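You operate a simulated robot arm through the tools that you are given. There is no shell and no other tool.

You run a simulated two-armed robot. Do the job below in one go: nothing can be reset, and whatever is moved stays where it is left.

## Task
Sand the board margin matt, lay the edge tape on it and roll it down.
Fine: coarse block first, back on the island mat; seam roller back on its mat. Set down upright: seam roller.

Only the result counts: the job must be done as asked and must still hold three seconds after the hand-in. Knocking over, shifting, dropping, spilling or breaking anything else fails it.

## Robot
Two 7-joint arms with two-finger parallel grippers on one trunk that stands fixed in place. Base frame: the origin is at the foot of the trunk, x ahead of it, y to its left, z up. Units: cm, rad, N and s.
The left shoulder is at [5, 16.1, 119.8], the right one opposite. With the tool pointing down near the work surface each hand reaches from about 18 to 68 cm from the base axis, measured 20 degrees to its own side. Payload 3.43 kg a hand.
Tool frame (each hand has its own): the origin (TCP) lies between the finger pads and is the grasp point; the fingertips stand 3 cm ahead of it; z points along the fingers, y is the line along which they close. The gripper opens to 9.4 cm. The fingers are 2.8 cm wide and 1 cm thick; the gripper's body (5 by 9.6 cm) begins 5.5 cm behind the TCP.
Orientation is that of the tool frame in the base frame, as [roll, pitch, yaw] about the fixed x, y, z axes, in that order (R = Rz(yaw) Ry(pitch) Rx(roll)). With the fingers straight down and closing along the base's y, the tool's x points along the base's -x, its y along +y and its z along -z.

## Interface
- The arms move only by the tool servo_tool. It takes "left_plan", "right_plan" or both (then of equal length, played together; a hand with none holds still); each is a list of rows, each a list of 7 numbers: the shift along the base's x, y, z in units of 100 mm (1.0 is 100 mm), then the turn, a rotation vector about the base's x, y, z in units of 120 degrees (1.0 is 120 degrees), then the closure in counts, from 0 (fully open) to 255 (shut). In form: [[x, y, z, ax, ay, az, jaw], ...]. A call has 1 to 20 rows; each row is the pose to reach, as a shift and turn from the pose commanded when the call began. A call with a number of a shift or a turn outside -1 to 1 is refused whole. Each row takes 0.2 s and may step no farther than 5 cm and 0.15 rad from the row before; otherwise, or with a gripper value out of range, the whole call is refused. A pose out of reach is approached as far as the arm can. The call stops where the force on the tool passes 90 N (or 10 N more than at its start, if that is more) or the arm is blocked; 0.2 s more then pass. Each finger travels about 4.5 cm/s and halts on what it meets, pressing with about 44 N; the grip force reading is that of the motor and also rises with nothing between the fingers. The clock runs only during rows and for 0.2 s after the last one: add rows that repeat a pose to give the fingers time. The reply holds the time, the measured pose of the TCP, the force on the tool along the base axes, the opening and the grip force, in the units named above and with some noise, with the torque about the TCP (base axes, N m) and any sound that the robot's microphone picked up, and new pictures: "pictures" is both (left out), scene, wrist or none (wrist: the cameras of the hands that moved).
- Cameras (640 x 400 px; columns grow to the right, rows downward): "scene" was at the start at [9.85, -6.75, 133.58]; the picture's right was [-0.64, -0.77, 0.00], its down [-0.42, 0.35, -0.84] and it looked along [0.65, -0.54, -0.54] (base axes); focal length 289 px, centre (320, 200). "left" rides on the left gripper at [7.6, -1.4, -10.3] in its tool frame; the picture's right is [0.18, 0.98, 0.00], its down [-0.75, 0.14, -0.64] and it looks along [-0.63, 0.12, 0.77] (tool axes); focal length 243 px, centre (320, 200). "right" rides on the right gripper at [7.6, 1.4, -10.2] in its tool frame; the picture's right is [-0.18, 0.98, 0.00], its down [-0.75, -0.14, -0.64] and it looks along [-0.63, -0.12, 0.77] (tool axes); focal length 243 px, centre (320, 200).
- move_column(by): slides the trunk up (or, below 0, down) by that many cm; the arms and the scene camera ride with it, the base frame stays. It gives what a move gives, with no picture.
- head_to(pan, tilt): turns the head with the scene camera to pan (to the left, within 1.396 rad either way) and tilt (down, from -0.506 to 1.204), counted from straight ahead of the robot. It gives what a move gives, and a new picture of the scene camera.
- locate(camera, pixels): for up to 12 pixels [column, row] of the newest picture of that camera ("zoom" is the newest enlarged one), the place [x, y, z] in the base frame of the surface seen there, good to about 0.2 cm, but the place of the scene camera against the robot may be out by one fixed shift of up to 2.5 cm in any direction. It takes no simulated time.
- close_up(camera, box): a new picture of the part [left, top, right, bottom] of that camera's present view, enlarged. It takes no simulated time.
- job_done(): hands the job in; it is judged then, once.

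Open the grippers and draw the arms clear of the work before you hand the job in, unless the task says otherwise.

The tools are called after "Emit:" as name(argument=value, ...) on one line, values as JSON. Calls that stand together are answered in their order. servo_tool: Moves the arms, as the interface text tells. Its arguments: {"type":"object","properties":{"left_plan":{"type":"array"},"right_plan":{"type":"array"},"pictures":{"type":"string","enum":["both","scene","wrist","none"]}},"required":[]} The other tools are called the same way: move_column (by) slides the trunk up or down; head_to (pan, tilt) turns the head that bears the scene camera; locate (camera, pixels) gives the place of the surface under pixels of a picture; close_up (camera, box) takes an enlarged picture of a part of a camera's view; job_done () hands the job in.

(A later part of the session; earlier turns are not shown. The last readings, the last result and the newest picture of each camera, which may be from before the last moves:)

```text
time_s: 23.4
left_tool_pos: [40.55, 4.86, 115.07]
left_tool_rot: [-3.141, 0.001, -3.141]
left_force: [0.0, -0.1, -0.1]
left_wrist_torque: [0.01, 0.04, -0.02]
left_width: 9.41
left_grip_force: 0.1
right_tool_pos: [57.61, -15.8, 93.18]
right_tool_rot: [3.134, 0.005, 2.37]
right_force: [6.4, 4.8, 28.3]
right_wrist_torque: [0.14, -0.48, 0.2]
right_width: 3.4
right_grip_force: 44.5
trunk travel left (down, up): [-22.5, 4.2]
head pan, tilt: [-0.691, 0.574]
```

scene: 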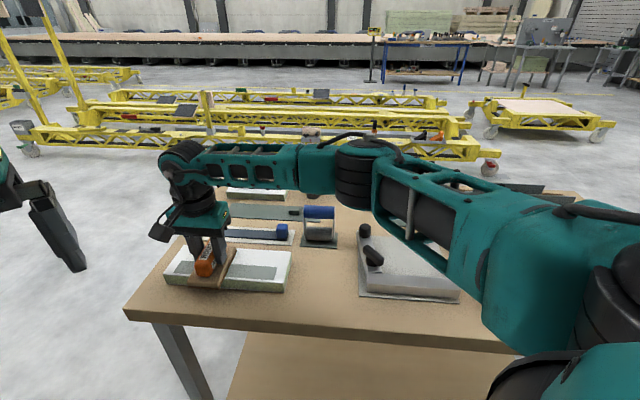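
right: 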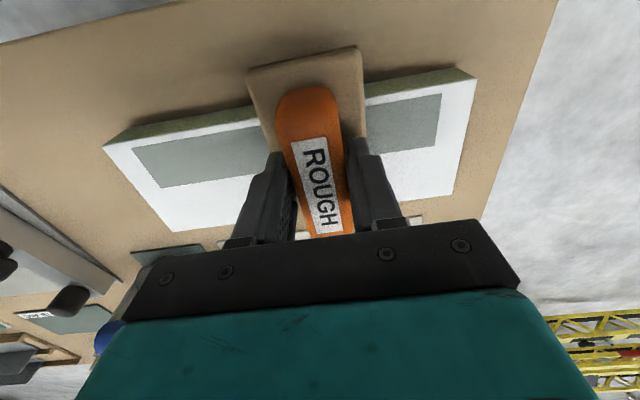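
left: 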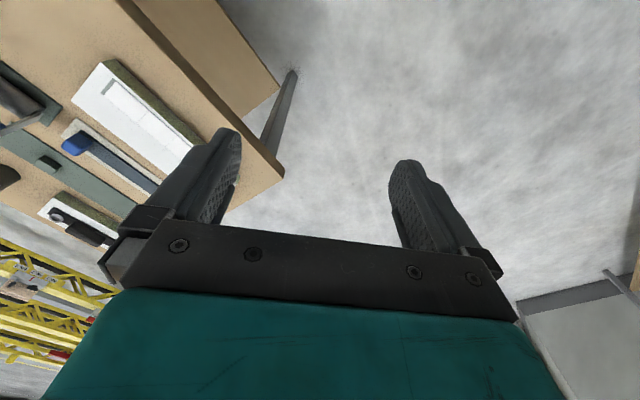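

All visible segments look grey. I lift the block off and look at the whole margin.

Emit:
servo_tool(right_plan=[[0, 0, 0.1, 0, 0, 0, 255], [0, 0, 0.3, 0, 0, 0, 255], [0, -0.1, 0.7, 0, 0, 0, 255], [-0.2, -0.4, 1.0, 0, 0, 0, 255], [-0.4, -0.8, 1.0, 0, 0, 0, 255], [-0.5, -1.0, 1.0, 0, 0, 0, 255]], pictures="both")

Emit:
close_up(camera="scene", box=[150, 220, 310, 305])

Emit:
close_up(camera="right", box=[360, 0, 640, 185])

```text
time_s: 24.8
left_tool_pos: [40.61, 4.75, 115.03]
left_tool_rot: [-3.14, 0.0, -3.139]
left_force: [-0.8, -0.5, 0.3]
left_wrist_torque: [0.0, -0.03, 0.0]
left_width: 9.39
left_grip_force: 0.1
right_tool_pos: [52.55, -26.05, 102.71]
right_tool_rot: [-3.142, -0.001, 2.368]
right_force: [-0.6, 0.3, -2.2]
right_wrist_torque: [-0.04, 0.01, 0.0]
right_width: 3.4
right_grip_force: 44.2
trunk travel left (down, up): [-22.5, 4.2]
head pan, tilt: [-0.691, 0.574]
```

scene: 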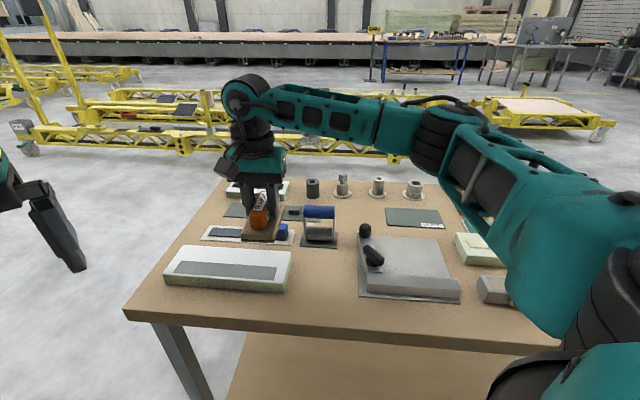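
right: 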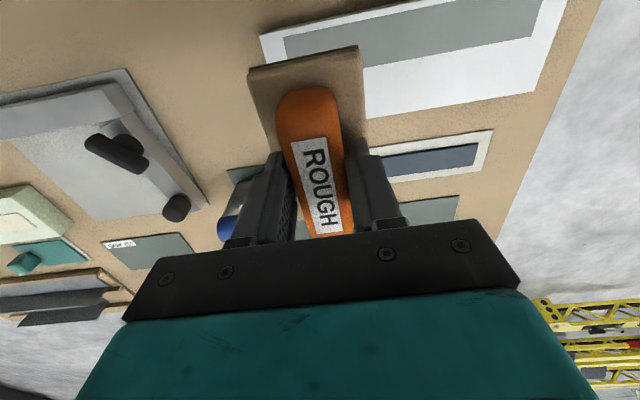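

```text
4.00 times, centred on (230, 262) of scene
```

zoom: 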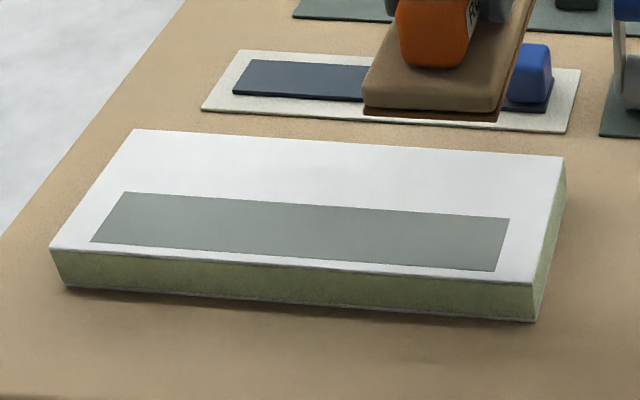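

```text
2.16 times, centred on (500, 92) of right
```

zoom: 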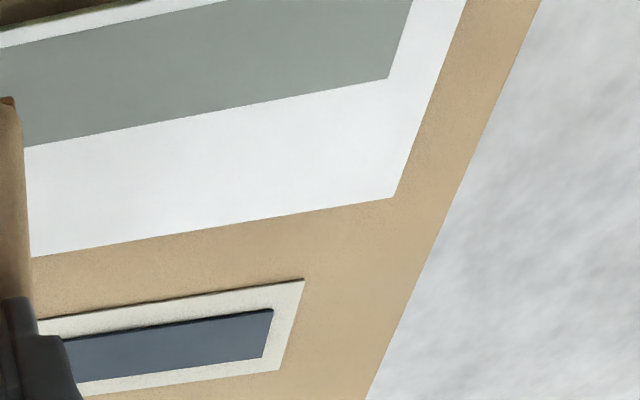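

The whole margin is evenly grey and the board has not moved. I carry the block back toward the ISLAND mat, turning it −90° on the way.

Emit:
servo_tool(right_plan=[[-0.1, -0.1, 0.2, 0, 0, 0, 255], [-0.2, -0.4, 0.25, 0, 0, -0.05, 255], [-0.3, -0.7, 0.25, 0, 0, -0.1, 255], [-0.4, -1.0, 0.25, 0, 0, -0.15, 255]], pictures="none")

Emit:
servo_tool(right_plan=[[-0.1, -0.25, 0, 0, 0, -0.05, 255], [-0.2, -0.5, 0, 0, 0, -0.1, 255], [-0.3, -0.75, 0, 0, 0, -0.15, 255], [-0.4, -1.0, 0, 0, 0, -0.2, 255]], pictures="none")

Emit:
servo_tool(right_plan=[[0, -0.25, 0, 0, 0, -0.05, 255], [0, -0.5, 0, 0, 0, -0.1, 255], [0, -0.75, 0, 0, 0, -0.15, 255], [0, -1.0, 0, 0, 0, -0.2, 255]], pictures="none")

```text
time_s: 25.8
left_tool_pos: [40.66, 4.57, 114.93]
left_tool_rot: [-3.139, 0.0, -3.138]
left_force: [0.0, 0.2, -0.8]
left_wrist_torque: [-0.05, 0.0, -0.03]
left_width: 9.39
left_grip_force: 0.0
right_tool_pos: [48.38, -36.03, 105.21]
right_tool_rot: [3.141, 0.0, 2.052]
right_force: [-0.3, 0.2, -3.0]
right_wrist_torque: [0.01, 0.03, 0.0]
right_width: 3.4
right_grip_force: 44.2
trunk travel left (down, up): [-22.5, 4.2]
head pan, tilt: [-0.691, 0.574]
```

```text
time_s: 26.8
left_tool_pos: [40.66, 4.69, 114.9]
left_tool_rot: [-3.141, 0.0, -3.14]
left_force: [-0.1, 0.4, 0.7]
left_wrist_torque: [0.02, -0.01, -0.02]
left_width: 9.42
left_grip_force: 0.0
right_tool_pos: [44.51, -46.16, 105.26]
right_tool_rot: [-3.139, 0.0, 1.633]
right_force: [0.0, 0.1, -2.0]
right_wrist_torque: [0.0, 0.04, 0.03]
right_width: 3.37
right_grip_force: 43.9
trunk travel left (down, up): [-22.5, 4.2]
head pan, tilt: [-0.691, 0.574]
```

```text
time_s: 27.8
left_tool_pos: [40.74, 4.63, 114.85]
left_tool_rot: [-3.141, 0.0, 3.141]
left_force: [-0.3, -0.4, 0.2]
left_wrist_torque: [-0.02, 0.01, 0.0]
left_width: 9.39
left_grip_force: 0.1
right_tool_pos: [44.49, -56.11, 105.17]
right_tool_rot: [-3.141, -0.001, 1.213]
right_force: [-0.3, 0.0, -0.9]
right_wrist_torque: [0.03, -0.01, 0.01]
right_width: 3.39
right_grip_force: 43.4
trunk travel left (down, up): [-22.5, 4.2]
head pan, tilt: [-0.691, 0.574]
```

Next I place the block above the mat at its first pose (43.9,-66.3, yaw 0.796).

Emit:
servo_tool(right_plan=[[-0.02, -0.25, 0, 0, 0, -0.05, 255], [-0.04, -0.5, 0, 0, 0, -0.1, 255], [-0.05, -0.75, -0.1, 0, 0, -0.15, 255], [-0.06, -1.0, -0.3, 0, 0, -0.199, 255], [-0.06, -1.0, -0.6, 0, 0, -0.199, 255], [-0.06, -1.0, -0.9, 0, 0, -0.199, 255]], pictures="both")

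```text
time_s: 29.2
left_tool_pos: [40.72, 4.69, 115.06]
left_tool_rot: [-3.141, -0.001, -3.139]
left_force: [-0.2, 0.3, -0.3]
left_wrist_torque: [-0.02, 0.01, -0.05]
left_width: 9.42
left_grip_force: 0.0
right_tool_pos: [43.9, -65.97, 96.14]
right_tool_rot: [3.142, 0.0, 0.799]
right_force: [0.4, -0.1, -2.4]
right_wrist_torque: [0.01, 0.03, 0.02]
right_width: 3.38
right_grip_force: 44.1
trunk travel left (down, up): [-22.5, 4.2]
head pan, tilt: [-0.691, 0.574]
```

scene: 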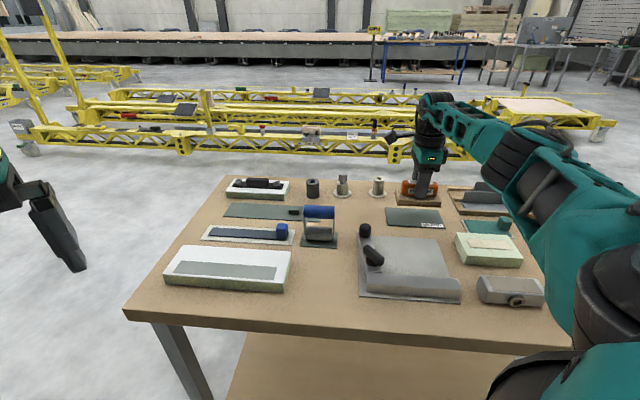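
right: 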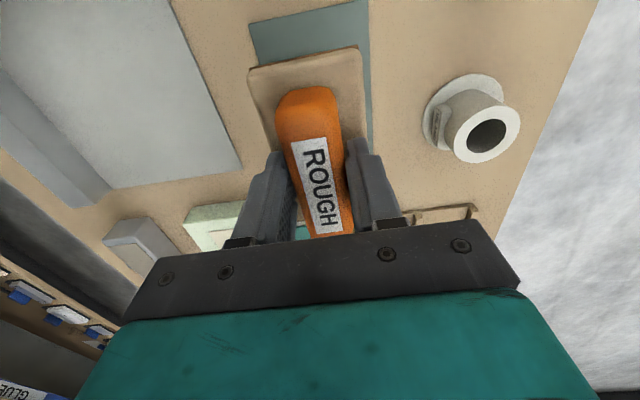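

The mat lies beneath, block aligned. I lower to z≈90.75, let it rest, then open to 6 cm.

Emit:
servo_tool(right_plan=[[0, -0.03, -0.2, 0, 0, 0, 255], [0, -0.03, -0.4, 0, 0, 0, 255], [0, -0.03, -0.5, 0, 0, 0, 255], [0, -0.03, -0.54, 0, 0, 0, 255], [0, -0.03, -0.54, 0, 0, 0, 255]], pictures="none")

```text
time_s: 30.4
left_tool_pos: [40.67, 4.6, 114.93]
left_tool_rot: [-3.14, 0.0, -3.139]
left_force: [0.2, -1.5, 0.4]
left_wrist_torque: [0.0, -0.03, -0.02]
left_width: 9.41
left_grip_force: 0.2
right_tool_pos: [43.89, -66.34, 90.79]
right_tool_rot: [-3.141, 0.001, 0.799]
right_force: [0.8, 0.2, -1.9]
right_wrist_torque: [0.05, 0.03, 0.05]
right_width: 3.4
right_grip_force: 43.8
trunk travel left (down, up): [-22.5, 4.2]
head pan, tilt: [-0.691, 0.574]
```

Still barely hanging (−1.9 N). I lower 1 mm more, open to 6 cm and rise.

Emit:
servo_tool(right_plan=[[0, 0, -0.01, 0, 0, 0, 255], [0, 0, -0.015, 0, 0, 0, 255], [0, 0, -0.015, 0, 0, 0, 220], [0, 0, -0.015, 0, 0, 0, 160], [0, 0, -0.015, 0, 0, 0, 92], [0, 0, -0.015, 0, 0, 0, 92], [0, 0, -0.015, 0, 0, 0, 92], [0, 0, -0.015, 0, 0, 0, 92]], pictures="none")

Emit:
servo_tool(right_plan=[[0, 0, 0.1, 0, 0, 0, 92], [0, 0, 0.3, 0, 0, 0, 92], [0, 0, 0.6, 0, 0, 0, 92], [0, 0, 1.0, 0, 0, 0, 92]], pictures="both")

```text
time_s: 32.2
left_tool_pos: [40.57, 4.73, 114.94]
left_tool_rot: [-3.14, 0.001, -3.14]
left_force: [-0.2, -0.8, 1.1]
left_wrist_torque: [0.01, 0.0, 0.01]
left_width: 9.4
left_grip_force: 0.1
right_tool_pos: [43.96, -66.24, 90.69]
right_tool_rot: [-3.141, 0.001, 0.799]
right_force: [-0.2, -1.0, -0.6]
right_wrist_torque: [0.0, 0.0, 0.01]
right_width: 6.02
right_grip_force: 0.2
trunk travel left (down, up): [-22.5, 4.2]
head pan, tilt: [-0.691, 0.574]
```

```text
time_s: 33.2
left_tool_pos: [40.66, 4.7, 114.96]
left_tool_rot: [-3.139, 0.0, -3.14]
left_force: [-0.3, 1.1, -0.6]
left_wrist_torque: [0.02, -0.04, -0.01]
left_width: 9.35
left_grip_force: 0.0
right_tool_pos: [43.97, -66.37, 100.67]
right_tool_rot: [3.142, 0.004, 0.799]
right_force: [0.4, 0.1, 0.4]
right_wrist_torque: [-0.01, 0.04, -0.02]
right_width: 6.03
right_grip_force: 0.0
trunk travel left (down, up): [-22.5, 4.2]
head pan, tilt: [-0.691, 0.574]
```

scene: 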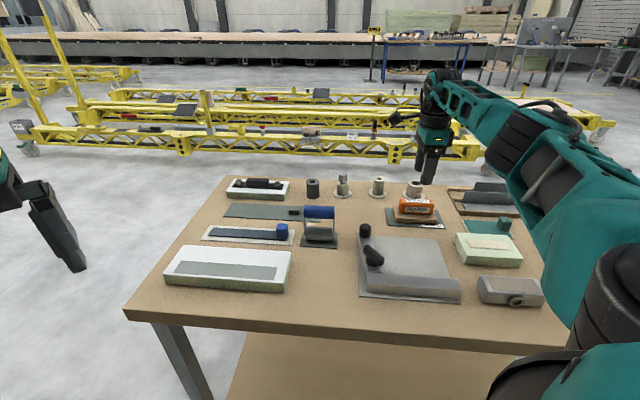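
right: 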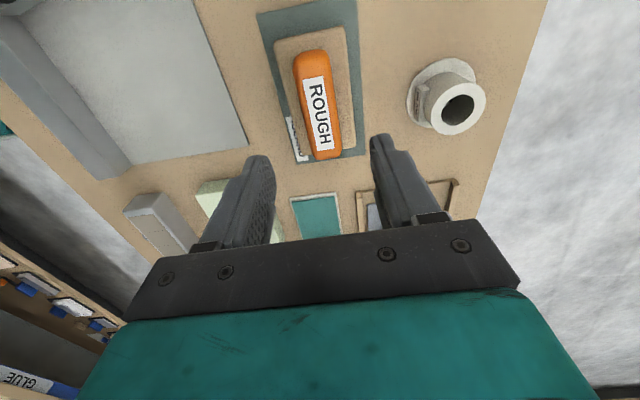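

The ROUGH block is back on the ISLAND mat. I now head to the tape tab near (59.7,-34.2), turning back +90°.

Emit:
servo_tool(right_plan=[[0.05, 0.25, 0.1, 0, 0, 0.05, 92], [0.1, 0.5, 0.2, 0, 0, 0.1, 92], [0.15, 0.75, 0.3, 0, 0, 0.15, 92], [0.2, 1.0, 0.4, 0, 0, 0.2, 92]], pictures="none")

Emit:
servo_tool(right_plan=[[0.1, 0.25, 0, 0, 0, 0.05, 92], [0.2, 0.5, 0, 0, 0, 0.1, 92], [0.3, 0.75, 0, 0, 0, 0.15, 92], [0.4, 1.0, 0, 0, 0, 0.2, 92]], pictures="none")

Emit:
servo_tool(right_plan=[[0.1, 0.2, 0, 0, 0, 0.05, 92], [0.2, 0.4, 0, 0, 0, 0.1, 92], [0.3, 0.6, 0, 0, 0, 0.15, 92], [0.4, 0.8, 0, 0, 0, 0.2, 92], [0.5, 1.0, 0, 0, 0, 0.25, 92], [0.55, 1.0, -0.1, 0, 0, 0.3, 92], [0.55, 1.0, -0.2, 0, 0, 0.347, 92]], pictures="both")

```text
time_s: 34.2
left_tool_pos: [40.55, 4.69, 115.0]
left_tool_rot: [-3.141, 0.0, -3.14]
left_force: [0.0, 1.2, 0.6]
left_wrist_torque: [-0.02, -0.01, 0.01]
left_width: 9.39
left_grip_force: 0.0
right_tool_pos: [45.91, -56.24, 104.72]
right_tool_rot: [3.14, 0.0, 1.22]
right_force: [-0.1, -0.7, 0.9]
right_wrist_torque: [-0.03, 0.01, -0.02]
right_width: 6.01
right_grip_force: 0.1
trunk travel left (down, up): [-22.5, 4.2]
head pan, tilt: [-0.691, 0.574]
```

```text
time_s: 35.2
left_tool_pos: [40.75, 4.69, 114.95]
left_tool_rot: [-3.139, 0.0, -3.139]
left_force: [0.1, 0.5, -0.7]
left_wrist_torque: [0.0, -0.01, -0.03]
left_width: 9.38
left_grip_force: 0.1
right_tool_pos: [49.97, -46.31, 104.57]
right_tool_rot: [-3.141, -0.001, 1.638]
right_force: [-0.2, 0.5, -0.7]
right_wrist_torque: [0.02, 0.02, 0.03]
right_width: 6.0
right_grip_force: 0.0
trunk travel left (down, up): [-22.5, 4.2]
head pan, tilt: [-0.691, 0.574]
```

```text
time_s: 36.8
left_tool_pos: [40.61, 4.69, 114.9]
left_tool_rot: [-3.141, 0.0, -3.138]
left_force: [-0.2, -0.6, -0.1]
left_wrist_torque: [0.02, 0.0, 0.0]
left_width: 9.39
left_grip_force: 0.1
right_tool_pos: [55.37, -36.22, 102.6]
right_tool_rot: [3.141, -0.001, 2.365]
right_force: [-0.4, 0.0, 0.1]
right_wrist_torque: [0.0, 0.02, -0.05]
right_width: 6.02
right_grip_force: 0.1
trunk travel left (down, up): [-22.5, 4.2]
head pan, tilt: [-0.691, 0.574]
```

scene: 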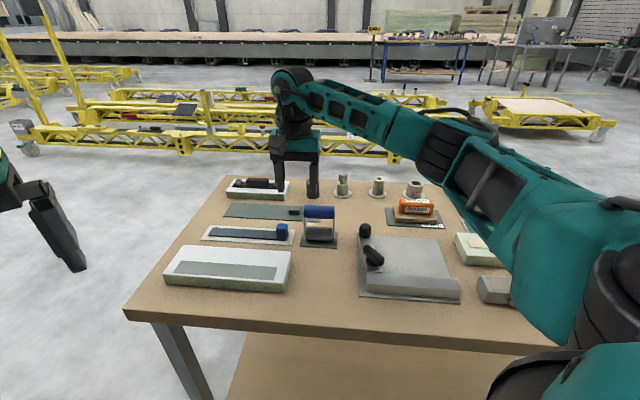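
right: 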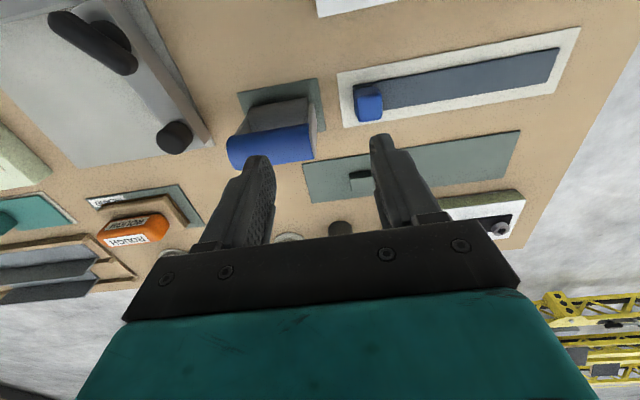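

The wrist view shows roller at (280,140) and tape tab at (368,102). I enlarge and measure them both.

Emit:
close_up(camera="right", box=[220, 20, 600, 200])

Emit:
close_up(camera="right", box=[330, 20, 590, 130])

```text
1.68 times, centred on (410, 110) of right
```

zoom: 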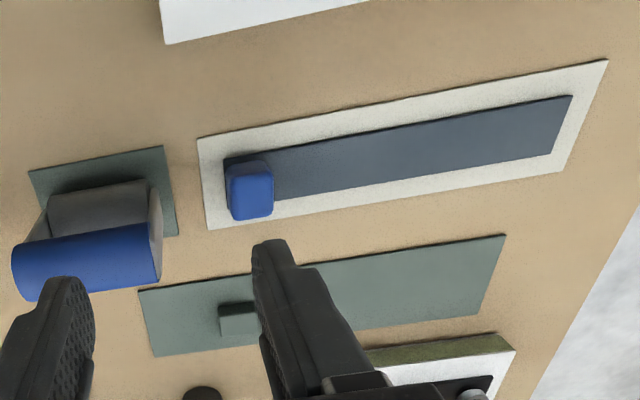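

```text
2.46 times, centred on (460, 75) of right
```

zoom: 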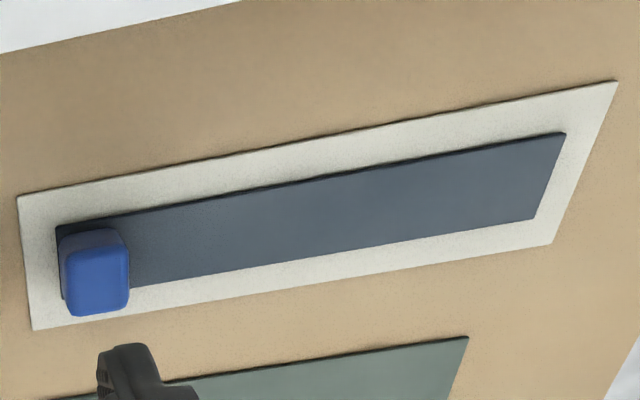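

Emit:
locate(camera="zoom", pixels=[[75, 258], [122, 256], [124, 300], [78, 308], [100, 280], [60, 226], [566, 135], [534, 217], [135, 285], [62, 297], [300, 215], [350, 215]])

Emit:
locate(camera="right", pixels=[[238, 93], [319, 79], [325, 125], [232, 155], [310, 128], [270, 145], [245, 140], [300, 138], [270, 158], [280, 112], [316, 105], [252, 105]])

```text
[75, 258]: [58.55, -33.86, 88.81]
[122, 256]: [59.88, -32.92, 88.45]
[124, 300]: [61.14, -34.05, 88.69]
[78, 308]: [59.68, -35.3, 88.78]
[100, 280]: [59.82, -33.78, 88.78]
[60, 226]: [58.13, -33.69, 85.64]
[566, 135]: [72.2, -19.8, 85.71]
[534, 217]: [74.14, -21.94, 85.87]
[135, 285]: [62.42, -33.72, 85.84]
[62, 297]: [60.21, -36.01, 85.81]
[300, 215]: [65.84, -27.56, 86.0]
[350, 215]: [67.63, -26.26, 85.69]
```

```text
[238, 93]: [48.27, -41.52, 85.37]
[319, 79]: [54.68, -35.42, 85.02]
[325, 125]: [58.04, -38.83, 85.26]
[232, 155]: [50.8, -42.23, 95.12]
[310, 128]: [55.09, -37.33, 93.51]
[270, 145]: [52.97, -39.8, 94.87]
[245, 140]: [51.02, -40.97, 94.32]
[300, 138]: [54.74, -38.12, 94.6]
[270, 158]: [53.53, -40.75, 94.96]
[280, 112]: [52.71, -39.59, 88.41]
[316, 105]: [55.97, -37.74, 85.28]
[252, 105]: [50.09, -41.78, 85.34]
```

The tab top is centred at (59.85,-34.05), z 88.8; the strip is about 19.8 x 3 cm. I align over the tab with a 4.4 cm opening and lower partway, staying clear of the roller's handle end.

Emit:
servo_tool(right_plan=[[0.15, 0.07, 0, 0, 0, 0, 136], [0.3, 0.14, 0, 0, 0, 0, 136], [0.45, 0.21, -0.1, 0, 0, 0, 136], [0.45, 0.21, -0.4, 0, 0, 0, 136], [0.45, 0.21, -0.7, 0, 0, 0, 136], [0.45, 0.21, -0.7, 0, 0, 0, 136]], pictures="both")

```text
time_s: 38.2
left_tool_pos: [40.73, 4.58, 114.92]
left_tool_rot: [-3.14, -0.001, -3.141]
left_force: [0.3, 0.2, -0.2]
left_wrist_torque: [0.01, 0.0, 0.03]
left_width: 9.37
left_grip_force: 0.2
right_tool_pos: [60.02, -34.2, 95.51]
right_tool_rot: [3.141, 0.0, 2.361]
right_force: [0.9, 0.1, -0.1]
right_wrist_torque: [0.0, -0.02, -0.01]
right_width: 4.38
right_grip_force: 0.0
trunk travel left (down, up): [-22.5, 4.2]
head pan, tilt: [-0.691, 0.574]
```

scene: 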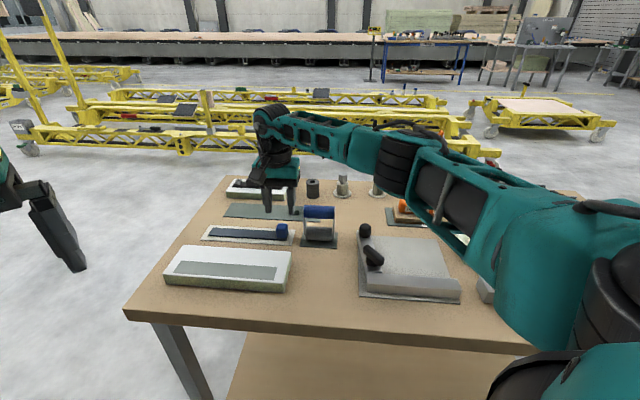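
right: 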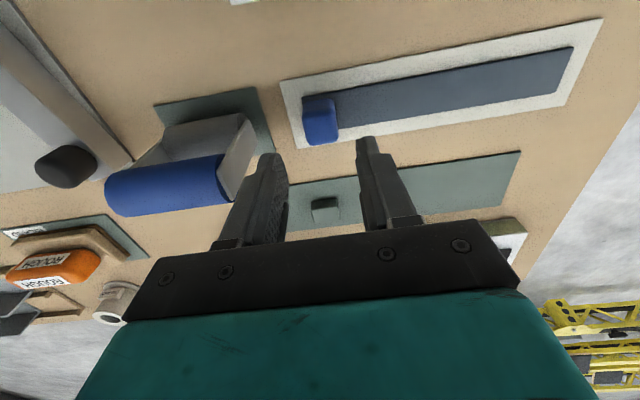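

I check the tab position once more from this closer view before descending.

Emit:
close_up(camera="right", box=[210, 60, 390, 180])

```text
3.33 times, centred on (300, 120) of right
```

zoom: 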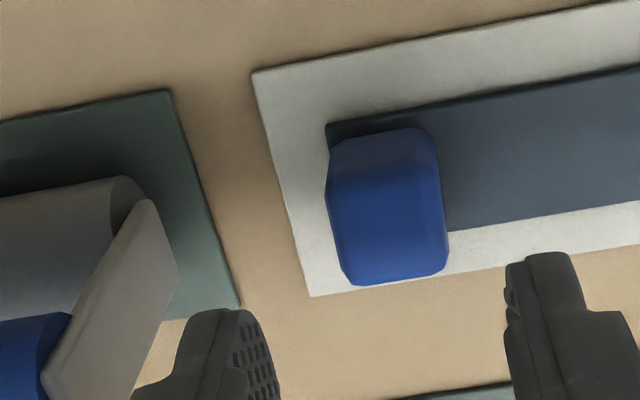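

Emit:
locate(camera="zoom", pixels=[[342, 190], [430, 180], [435, 260], [355, 272], [390, 225], [330, 125], [450, 228], [345, 285], [145, 205], [70, 320], [165, 290], [445, 112]])

```text
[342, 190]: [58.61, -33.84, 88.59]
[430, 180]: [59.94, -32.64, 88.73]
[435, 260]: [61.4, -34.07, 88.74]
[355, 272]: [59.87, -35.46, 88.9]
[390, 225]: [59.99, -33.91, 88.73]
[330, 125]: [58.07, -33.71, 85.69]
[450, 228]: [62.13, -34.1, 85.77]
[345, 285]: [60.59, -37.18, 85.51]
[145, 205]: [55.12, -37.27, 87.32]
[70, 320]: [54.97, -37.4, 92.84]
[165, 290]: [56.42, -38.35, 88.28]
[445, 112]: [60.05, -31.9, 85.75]
```

Tab centre confirmed at (59.95,-34.0). I descend to z≈89.7 and close on the tab.

Emit:
servo_tool(right_plan=[[-0.005, 0.015, -0.2, 0, 0, 0, 136], [-0.005, 0.015, -0.4, 0, 0, 0, 136], [-0.005, 0.015, -0.52, 0, 0, 0, 136], [-0.005, 0.015, -0.58, 0, 0, 0, 136], [-0.005, 0.015, -0.58, 0, 0, 0, 136], [-0.005, 0.015, -0.58, 0, 0, 0, 200], [-0.005, 0.015, -0.58, 0, 0, 0, 255], [-0.005, 0.015, -0.58, 0, 0, 0, 255], [-0.005, 0.015, -0.58, 0, 0, 0, 255]], pictures="both")

```text
time_s: 40.2
left_tool_pos: [40.7, 4.75, 114.88]
left_tool_rot: [-3.141, 0.0, -3.141]
left_force: [0.1, 0.0, -0.6]
left_wrist_torque: [0.0, 0.02, 0.06]
left_width: 9.4
left_grip_force: 0.0
right_tool_pos: [59.88, -34.18, 89.86]
right_tool_rot: [-3.141, 0.0, 2.364]
right_force: [-0.4, 0.5, -0.3]
right_wrist_torque: [0.01, -0.01, -0.04]
right_width: 2.49
right_grip_force: 44.2
trunk travel left (down, up): [-22.5, 4.2]
head pan, tilt: [-0.691, 0.574]
```

scene: 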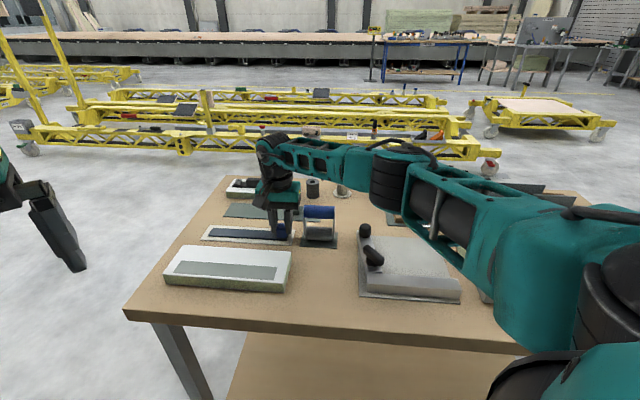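
right: 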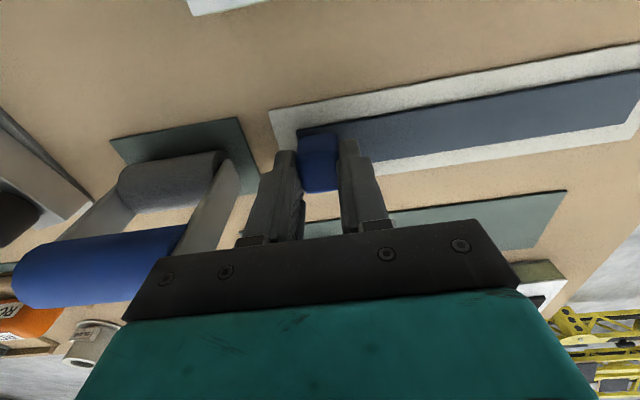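

Tab gripped (2.5 cm). I lift slowly by 3 cm and watch how the strip behaves.

Emit:
servo_tool(right_plan=[[0, 0, 0.05, 0, 0, 0, 255], [0, 0, 0.1, 0, 0, 0, 255], [0, 0, 0.2, 0, 0, 0, 255], [0, 0, 0.3, 0, 0, 0, 255]], pictures="both")

Emit:
close_up(camera="scene", box=[180, 190, 340, 290])

```text
time_s: 41.2
left_tool_pos: [40.64, 4.61, 115.02]
left_tool_rot: [-3.141, 0.0, -3.138]
left_force: [0.4, -0.5, -0.6]
left_wrist_torque: [0.02, 0.01, 0.0]
left_width: 9.4
left_grip_force: 0.0
right_tool_pos: [59.86, -34.05, 92.87]
right_tool_rot: [3.141, 0.0, 2.364]
right_force: [-0.9, 0.4, -0.3]
right_wrist_torque: [-0.01, 0.02, -0.02]
right_width: 2.5
right_grip_force: 44.6
trunk travel left (down, up): [-22.5, 4.2]
head pan, tilt: [-0.691, 0.574]
```

scene: 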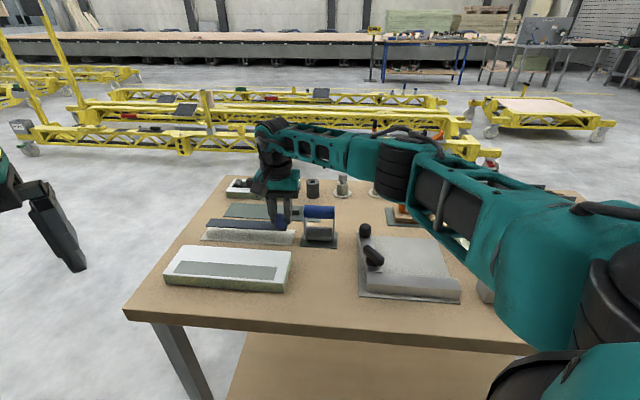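
right: 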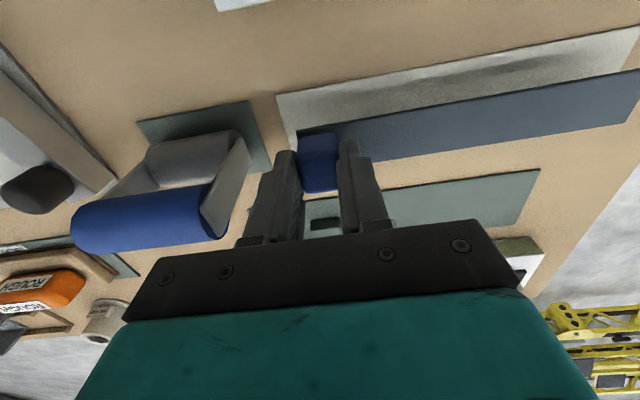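

```text
4.00 times, centred on (260, 240) of scene
```

zoom: 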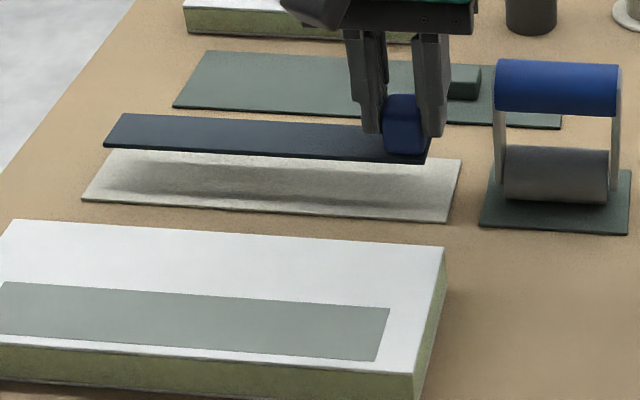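

The strip is stiff and lifts level. I raise it further and move it toward the board, then measure the matt region from closer.

Emit:
servo_tool(right_plan=[[0, 0, 0.3, 0, 0, 0, 255], [-0.1, 0.05, 0.6, 0, 0, 0, 255], [-0.35, 0.25, 0.7, 0, 0, 0, 255], [-0.6, 0.45, 0.7, 0, 0, 0, 255], [-0.8, 0.6, 0.7, 0, 0, 0, 255]], pictures="both")

```text
time_s: 42.4
left_tool_pos: [40.65, 4.6, 114.96]
left_tool_rot: [-3.139, -0.001, -3.14]
left_force: [-0.7, 0.3, 0.3]
left_wrist_torque: [0.0, 0.02, 0.01]
left_width: 9.41
left_grip_force: 0.1
right_tool_pos: [51.82, -28.12, 99.83]
right_tool_rot: [3.141, 0.001, 2.362]
right_force: [0.1, 0.3, -0.9]
right_wrist_torque: [0.01, -0.02, -0.01]
right_width: 2.47
right_grip_force: 44.1
trunk travel left (down, up): [-22.5, 4.2]
head pan, tilt: [-0.691, 0.574]
```

scene: 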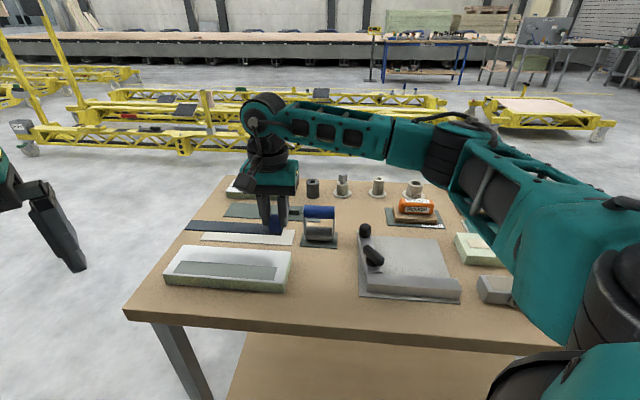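
right: 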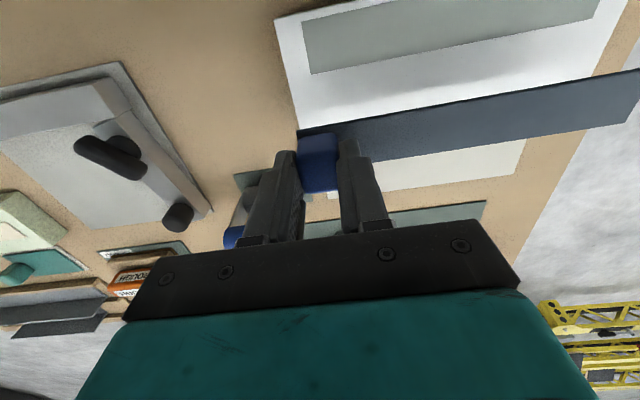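

The wrist camera shows the matt region with corners near (303,22), (311,74), (592,18). I enlarge and measure both the region and the held strip.

Emit:
close_up(camera="right", box=[270, 0, 640, 180])

Emit:
locate(camera="right", pixels=[[304, 23], [312, 72], [592, 16], [598, 2], [350, 14], [400, 56], [500, 36], [637, 72], [636, 115], [365, 124], [400, 150], [500, 130]])

```text
1.73 times, centred on (455, 90) of right
```

zoom: 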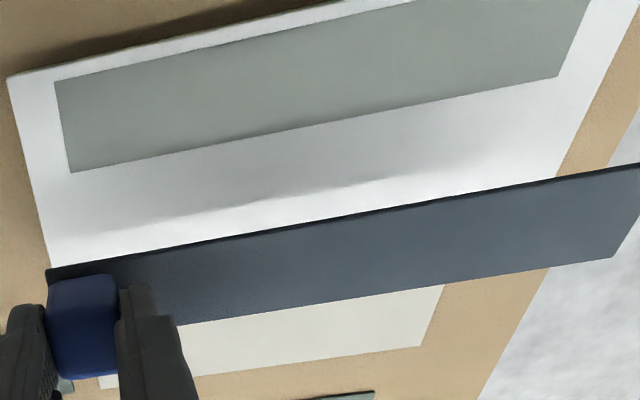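

```text
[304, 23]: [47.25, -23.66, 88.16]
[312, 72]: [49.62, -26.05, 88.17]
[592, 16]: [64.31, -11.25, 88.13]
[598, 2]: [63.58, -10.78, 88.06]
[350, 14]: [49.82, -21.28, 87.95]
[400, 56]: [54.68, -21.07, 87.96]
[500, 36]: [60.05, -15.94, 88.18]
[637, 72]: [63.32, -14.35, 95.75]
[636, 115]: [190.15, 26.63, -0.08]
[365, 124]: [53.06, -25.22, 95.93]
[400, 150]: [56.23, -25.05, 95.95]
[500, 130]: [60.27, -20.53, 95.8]
```

I measure the strip's edges precisely via the zoom picture, to verify its alignment in the hand.

Emit:
locate(camera="zoom", pixels=[[200, 247], [300, 229], [550, 185], [200, 317], [300, 302], [550, 264], [610, 254], [60, 274], [55, 85], [70, 170], [556, 75], [320, 122]])

```text
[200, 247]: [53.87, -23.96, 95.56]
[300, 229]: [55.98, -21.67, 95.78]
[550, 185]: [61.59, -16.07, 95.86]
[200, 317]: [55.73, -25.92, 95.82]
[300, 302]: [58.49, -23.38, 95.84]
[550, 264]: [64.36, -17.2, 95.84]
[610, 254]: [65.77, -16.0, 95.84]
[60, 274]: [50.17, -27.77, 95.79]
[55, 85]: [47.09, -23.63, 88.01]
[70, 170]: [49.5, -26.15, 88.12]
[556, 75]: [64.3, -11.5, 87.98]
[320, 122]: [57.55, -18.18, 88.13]
```

Strip and margin are parallel (45°); the hand should go to (49.50,-23.83) to centre the strip. I move there and lower to about 3 cm above the board.

Emit:
servo_tool(right_plan=[[-0.12, 0.21, 0, 0, 0, 0, 255], [-0.232, 0.429, -0.1, 0, 0, 0, 255], [-0.232, 0.429, -0.3, 0, 0, 0, 255], [-0.232, 0.429, -0.45, 0, 0, 0, 255], [-0.232, 0.429, -0.5, 0, 0, 0, 255]], pictures="both")

Emit:
close_up(camera="right", box=[270, 0, 640, 180])

Emit:
close_up(camera="scene", box=[150, 215, 310, 305])

```text
time_s: 43.6
left_tool_pos: [40.63, 4.82, 114.89]
left_tool_rot: [-3.138, 0.001, -3.14]
left_force: [0.4, 0.3, -0.7]
left_wrist_torque: [-0.01, -0.03, 0.01]
left_width: 9.39
left_grip_force: 0.0
right_tool_pos: [49.53, -23.78, 94.76]
right_tool_rot: [-3.141, -0.001, 2.362]
right_force: [0.5, -0.5, -0.7]
right_wrist_torque: [0.0, 0.01, -0.02]
right_width: 2.44
right_grip_force: 44.2
trunk travel left (down, up): [-22.5, 4.2]
head pan, tilt: [-0.691, 0.574]
```

scene: 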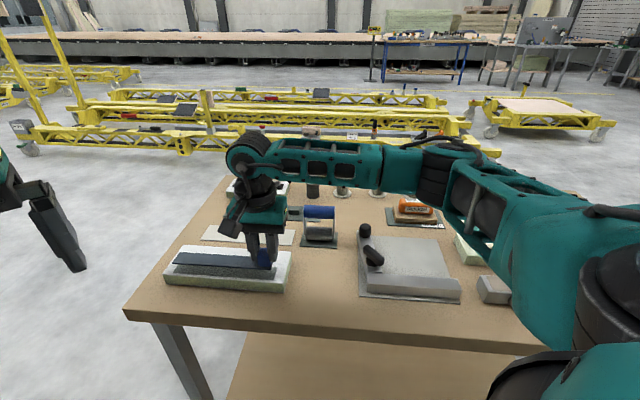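
right: 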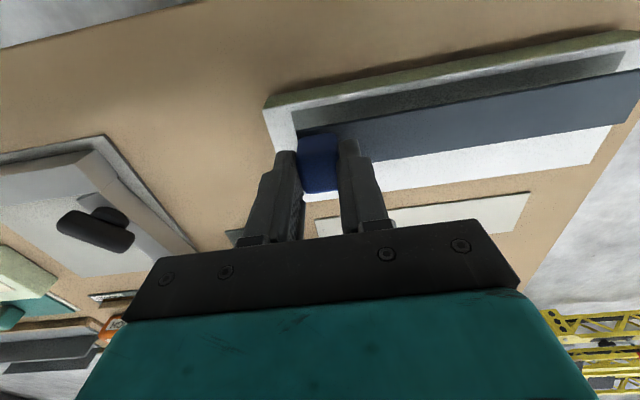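

```text
1.73 times, centred on (455, 90) of right
```

zoom: 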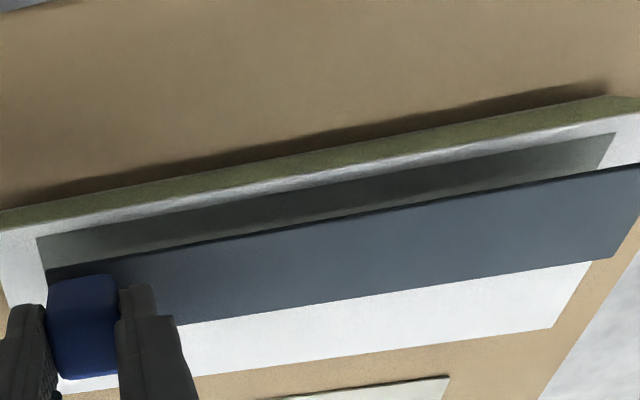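

```text
4.00 times, centred on (230, 260) of scene
```

zoom: 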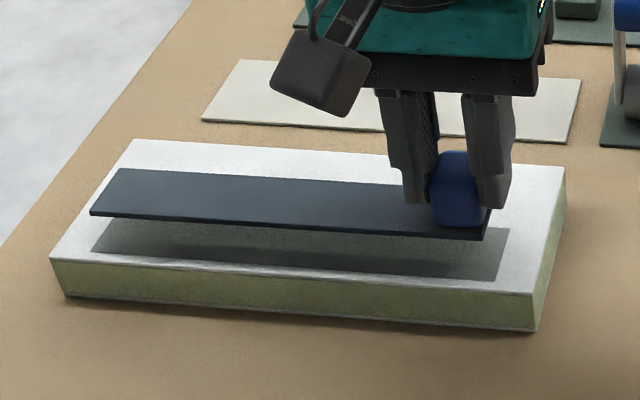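

The strip hovers parallel over the margin. I lower to about 5 mm above and check the alignment again.

Emit:
servo_tool(right_plan=[[0, 0, -0.08, 0, 0, 0, 255], [0, 0, -0.16, 0, 0, 0, 255], [0, 0, -0.18, 0, 0, 0, 255]], pictures="both")

Emit:
close_up(camera="right", box=[270, 0, 640, 180])

Emit:
close_up(camera="scene", box=[150, 215, 310, 305])

```text
time_s: 44.4
left_tool_pos: [40.65, 4.75, 114.92]
left_tool_rot: [-3.139, -0.001, -3.139]
left_force: [0.2, 0.0, -0.1]
left_wrist_torque: [-0.01, 0.0, 0.0]
left_width: 9.4
left_grip_force: 0.0
right_tool_pos: [49.57, -23.58, 93.12]
right_tool_rot: [3.141, 0.0, 2.365]
right_force: [1.3, 0.1, -0.8]
right_wrist_torque: [0.01, 0.03, -0.03]
right_width: 2.46
right_grip_force: 44.4
trunk travel left (down, up): [-22.5, 4.2]
head pan, tilt: [-0.691, 0.574]
```

scene: 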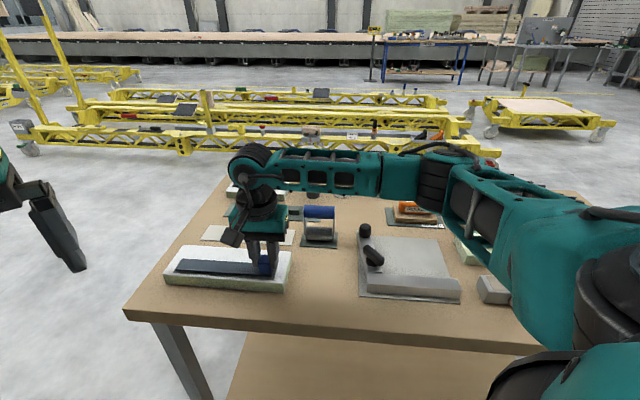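
right: 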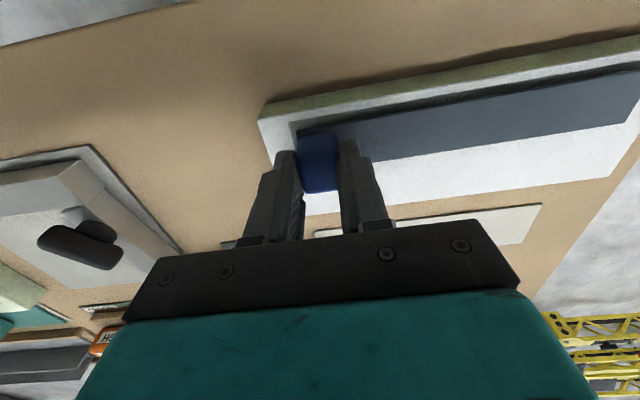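

```text
1.73 times, centred on (455, 90) of right
```

zoom: 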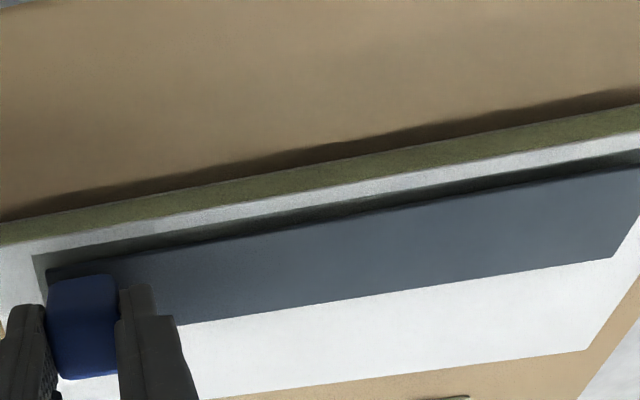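

```text
4.00 times, centred on (230, 260) of scene
```

zoom: 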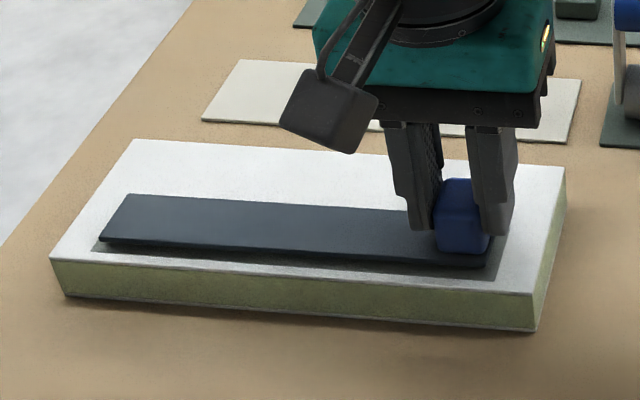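

I measure the strip's edges against the margin in this newest wrist close-up (via full-camera pixels).

Emit:
locate(camera="right", pixels=[[385, 117], [443, 107], [588, 81], [385, 158], [443, 149], [588, 127], [622, 121], [300, 133], [290, 122], [470, 95], [310, 134], [560, 86]])

```text
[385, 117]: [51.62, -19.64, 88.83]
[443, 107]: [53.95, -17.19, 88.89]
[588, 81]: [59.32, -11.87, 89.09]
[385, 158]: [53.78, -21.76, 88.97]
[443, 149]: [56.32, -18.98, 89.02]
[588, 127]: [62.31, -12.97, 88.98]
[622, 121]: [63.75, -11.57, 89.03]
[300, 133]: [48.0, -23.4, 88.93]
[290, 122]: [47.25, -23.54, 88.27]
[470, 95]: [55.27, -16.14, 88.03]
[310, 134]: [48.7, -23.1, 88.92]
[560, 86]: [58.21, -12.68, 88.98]
```

The strip is centred within about 1 mm in both directions. I lower the last 5 mm to gentle contact.

Emit:
servo_tool(right_plan=[[-0.007, -0.007, -0.03, 0, 0, 0, 255], [-0.007, -0.007, -0.045, 0, 0, 0, 255], [-0.007, -0.007, -0.055, 0, 0, 0, 255], [-0.007, -0.007, -0.06, 0, 0, 0, 255]], pictures="wrist")

```text
time_s: 45.4
left_tool_pos: [40.62, 4.75, 115.05]
left_tool_rot: [-3.141, 0.001, -3.14]
left_force: [-0.2, 0.1, 0.1]
left_wrist_torque: [0.03, -0.03, 0.01]
left_width: 9.41
left_grip_force: 0.0
right_tool_pos: [49.6, -23.97, 92.52]
right_tool_rot: [3.139, 0.002, 2.364]
right_force: [0.7, -1.1, 4.6]
right_wrist_torque: [-0.11, 0.07, -0.02]
right_width: 2.48
right_grip_force: 43.8
trunk travel left (down, up): [-22.5, 4.2]
head pan, tilt: [-0.691, 0.574]
```

right: 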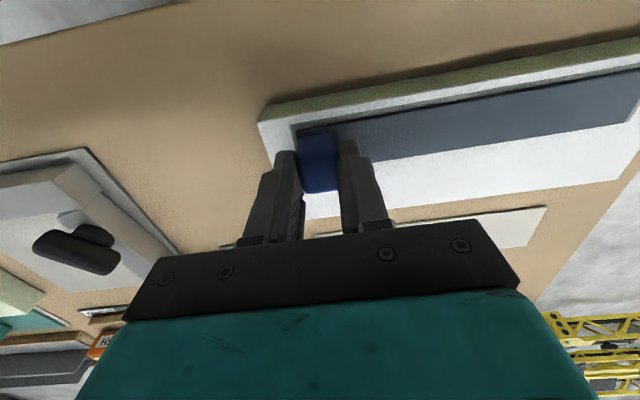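

Contact at about 5 N. I open the fingers moderately and rise straight up.

Emit:
servo_tool(right_plan=[[0, 0, 0.0, 0, 0, 0, 230], [0, 0, 0.0, 0, 0, 0, 180], [0, 0, 0.0, 0, 0, 0, 136], [0, 0, 0.0, 0, 0, 0, 136], [0, 0, 0.1, 0, 0, 0, 136], [0, 0, 0.3, 0, 0, 0, 136], [0, 0, 0.6, 0, 0, 0, 136], [0, 0, 1.0, 0, 0, 0, 136]], pictures="both")

Emit:
close_up(camera="scene", box=[150, 215, 310, 305])

Emit:
close_up(camera="right", box=[270, 0, 640, 180])

```text
time_s: 47.2
left_tool_pos: [40.72, 4.72, 114.98]
left_tool_rot: [-3.14, -0.001, -3.138]
left_force: [-0.3, 0.0, 0.5]
left_wrist_torque: [-0.01, -0.01, 0.0]
left_width: 9.4
left_grip_force: 0.0
right_tool_pos: [49.49, -23.87, 102.59]
right_tool_rot: [3.141, 0.0, 2.364]
right_force: [0.0, 0.8, -0.4]
right_wrist_torque: [0.0, -0.02, 0.01]
right_width: 4.41
right_grip_force: 0.1
trunk travel left (down, up): [-22.5, 4.2]
head pan, tilt: [-0.691, 0.574]
```

scene: 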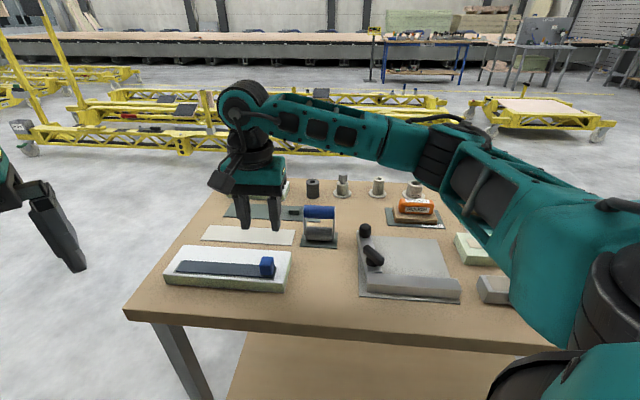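
right: 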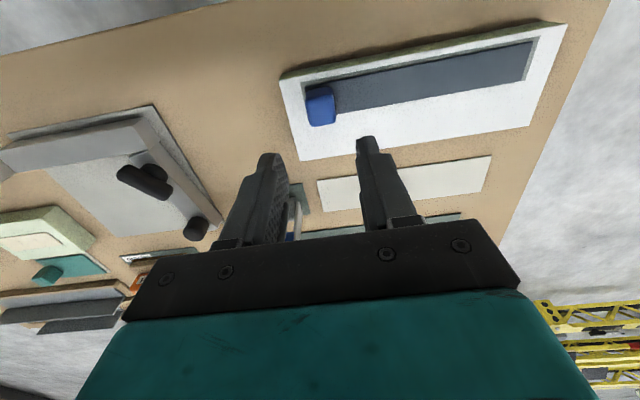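

```text
4.00 times, centred on (230, 260) of scene
```

zoom: 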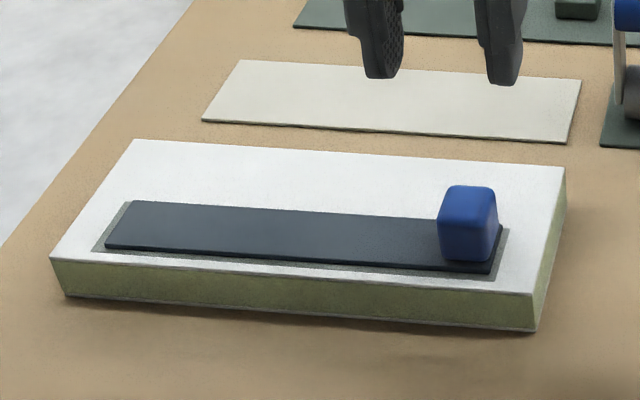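

```text
1.73 times, centred on (455, 90) of right
```

zoom: 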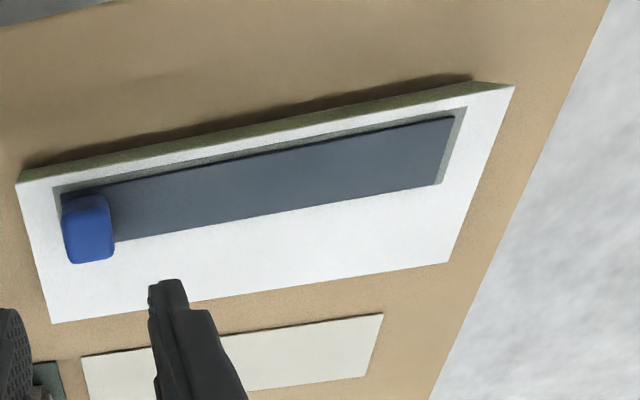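

The tape lies on the margin. I measure strip and margin edges to judge the centring.

Emit:
locate(camera="zoom", pixels=[[55, 188], [466, 108], [442, 182], [455, 118], [437, 183], [63, 195], [200, 163], [300, 144], [200, 222], [300, 206], [115, 238], [400, 188]])

```text
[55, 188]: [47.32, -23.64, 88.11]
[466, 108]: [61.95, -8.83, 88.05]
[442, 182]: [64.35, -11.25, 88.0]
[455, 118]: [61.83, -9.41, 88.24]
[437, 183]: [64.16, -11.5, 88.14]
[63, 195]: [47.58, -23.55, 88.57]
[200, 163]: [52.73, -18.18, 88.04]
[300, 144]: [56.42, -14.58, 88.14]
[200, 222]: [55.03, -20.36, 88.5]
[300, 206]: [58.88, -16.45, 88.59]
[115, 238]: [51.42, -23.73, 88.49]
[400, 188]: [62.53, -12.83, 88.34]
```

The tape is centred on the margin to about 1 mm. Next I go to the seam roller at about (53,-40), turning the hand +90° so it closes across the handle.

Emit:
servo_tool(right_plan=[[0.02, -0.15, 0.05, 0, 0, 0.06, 92], [0.05, -0.3, 0.1, 0, 0, 0.12, 92], [0.08, -0.45, 0.1, 0, 0, 0.18, 92], [0.1, -0.6, 0.1, 0, 0, 0.24, 92], [0.13, -0.75, 0.1, 0, 0, 0.3, 92], [0.15, -0.9, 0.1, 0, 0, 0.36, 92]], pictures="none")

Emit:
servo_tool(right_plan=[[0.03, -0.12, 0, 0, 0, 0.06, 92], [0.06, -0.24, 0, 0, 0, 0.12, 92], [0.1, -0.36, 0, 0, 0, 0.18, 92], [0.13, -0.48, 0, 0, 0, 0.24, 92], [0.16, -0.6, 0, 0, 0, 0.3, 92], [0.2, -0.72, 0, 0, 0, 0.36, 92], [0.2, -0.72, 0, 0, 0, 0.39, 92]], pictures="both")

```text
time_s: 48.6
left_tool_pos: [40.62, 4.76, 115.02]
left_tool_rot: [-3.141, 0.0, -3.141]
left_force: [-0.2, 0.6, 0.5]
left_wrist_torque: [-0.01, 0.02, 0.0]
left_width: 9.4
left_grip_force: 0.0
right_tool_pos: [51.03, -32.86, 103.49]
right_tool_rot: [3.141, 0.0, 3.12]
right_force: [0.1, -0.8, -0.3]
right_wrist_torque: [0.01, -0.01, -0.02]
right_width: 6.0
right_grip_force: 0.0
trunk travel left (down, up): [-22.5, 4.2]
head pan, tilt: [-0.691, 0.574]
```

```text
time_s: 50.2
left_tool_pos: [40.71, 4.53, 114.92]
left_tool_rot: [3.142, -0.002, -3.141]
left_force: [1.0, 0.2, 0.0]
left_wrist_torque: [0.05, 0.09, -0.02]
left_width: 9.39
left_grip_force: 0.0
right_tool_pos: [42.59, -29.04, 107.41]
right_tool_rot: [-3.115, -0.008, -2.447]
right_force: [0.6, -1.4, -0.5]
right_wrist_torque: [0.02, 0.01, -0.02]
right_width: 6.01
right_grip_force: 0.1
right hand out of reach, approached as far as the arm can: row 3, 4, 5, 6, 7
trunk travel left (down, up): [-22.5, 4.2]
head pan, tilt: [-0.691, 0.574]
```

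scene: 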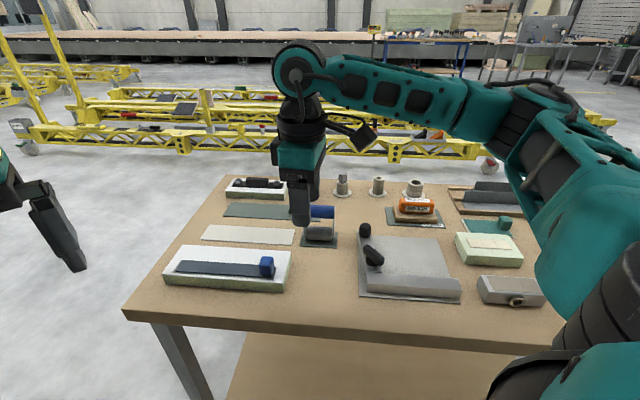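
right: 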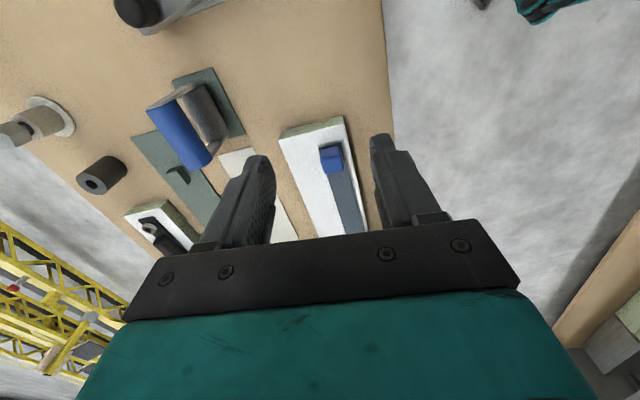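

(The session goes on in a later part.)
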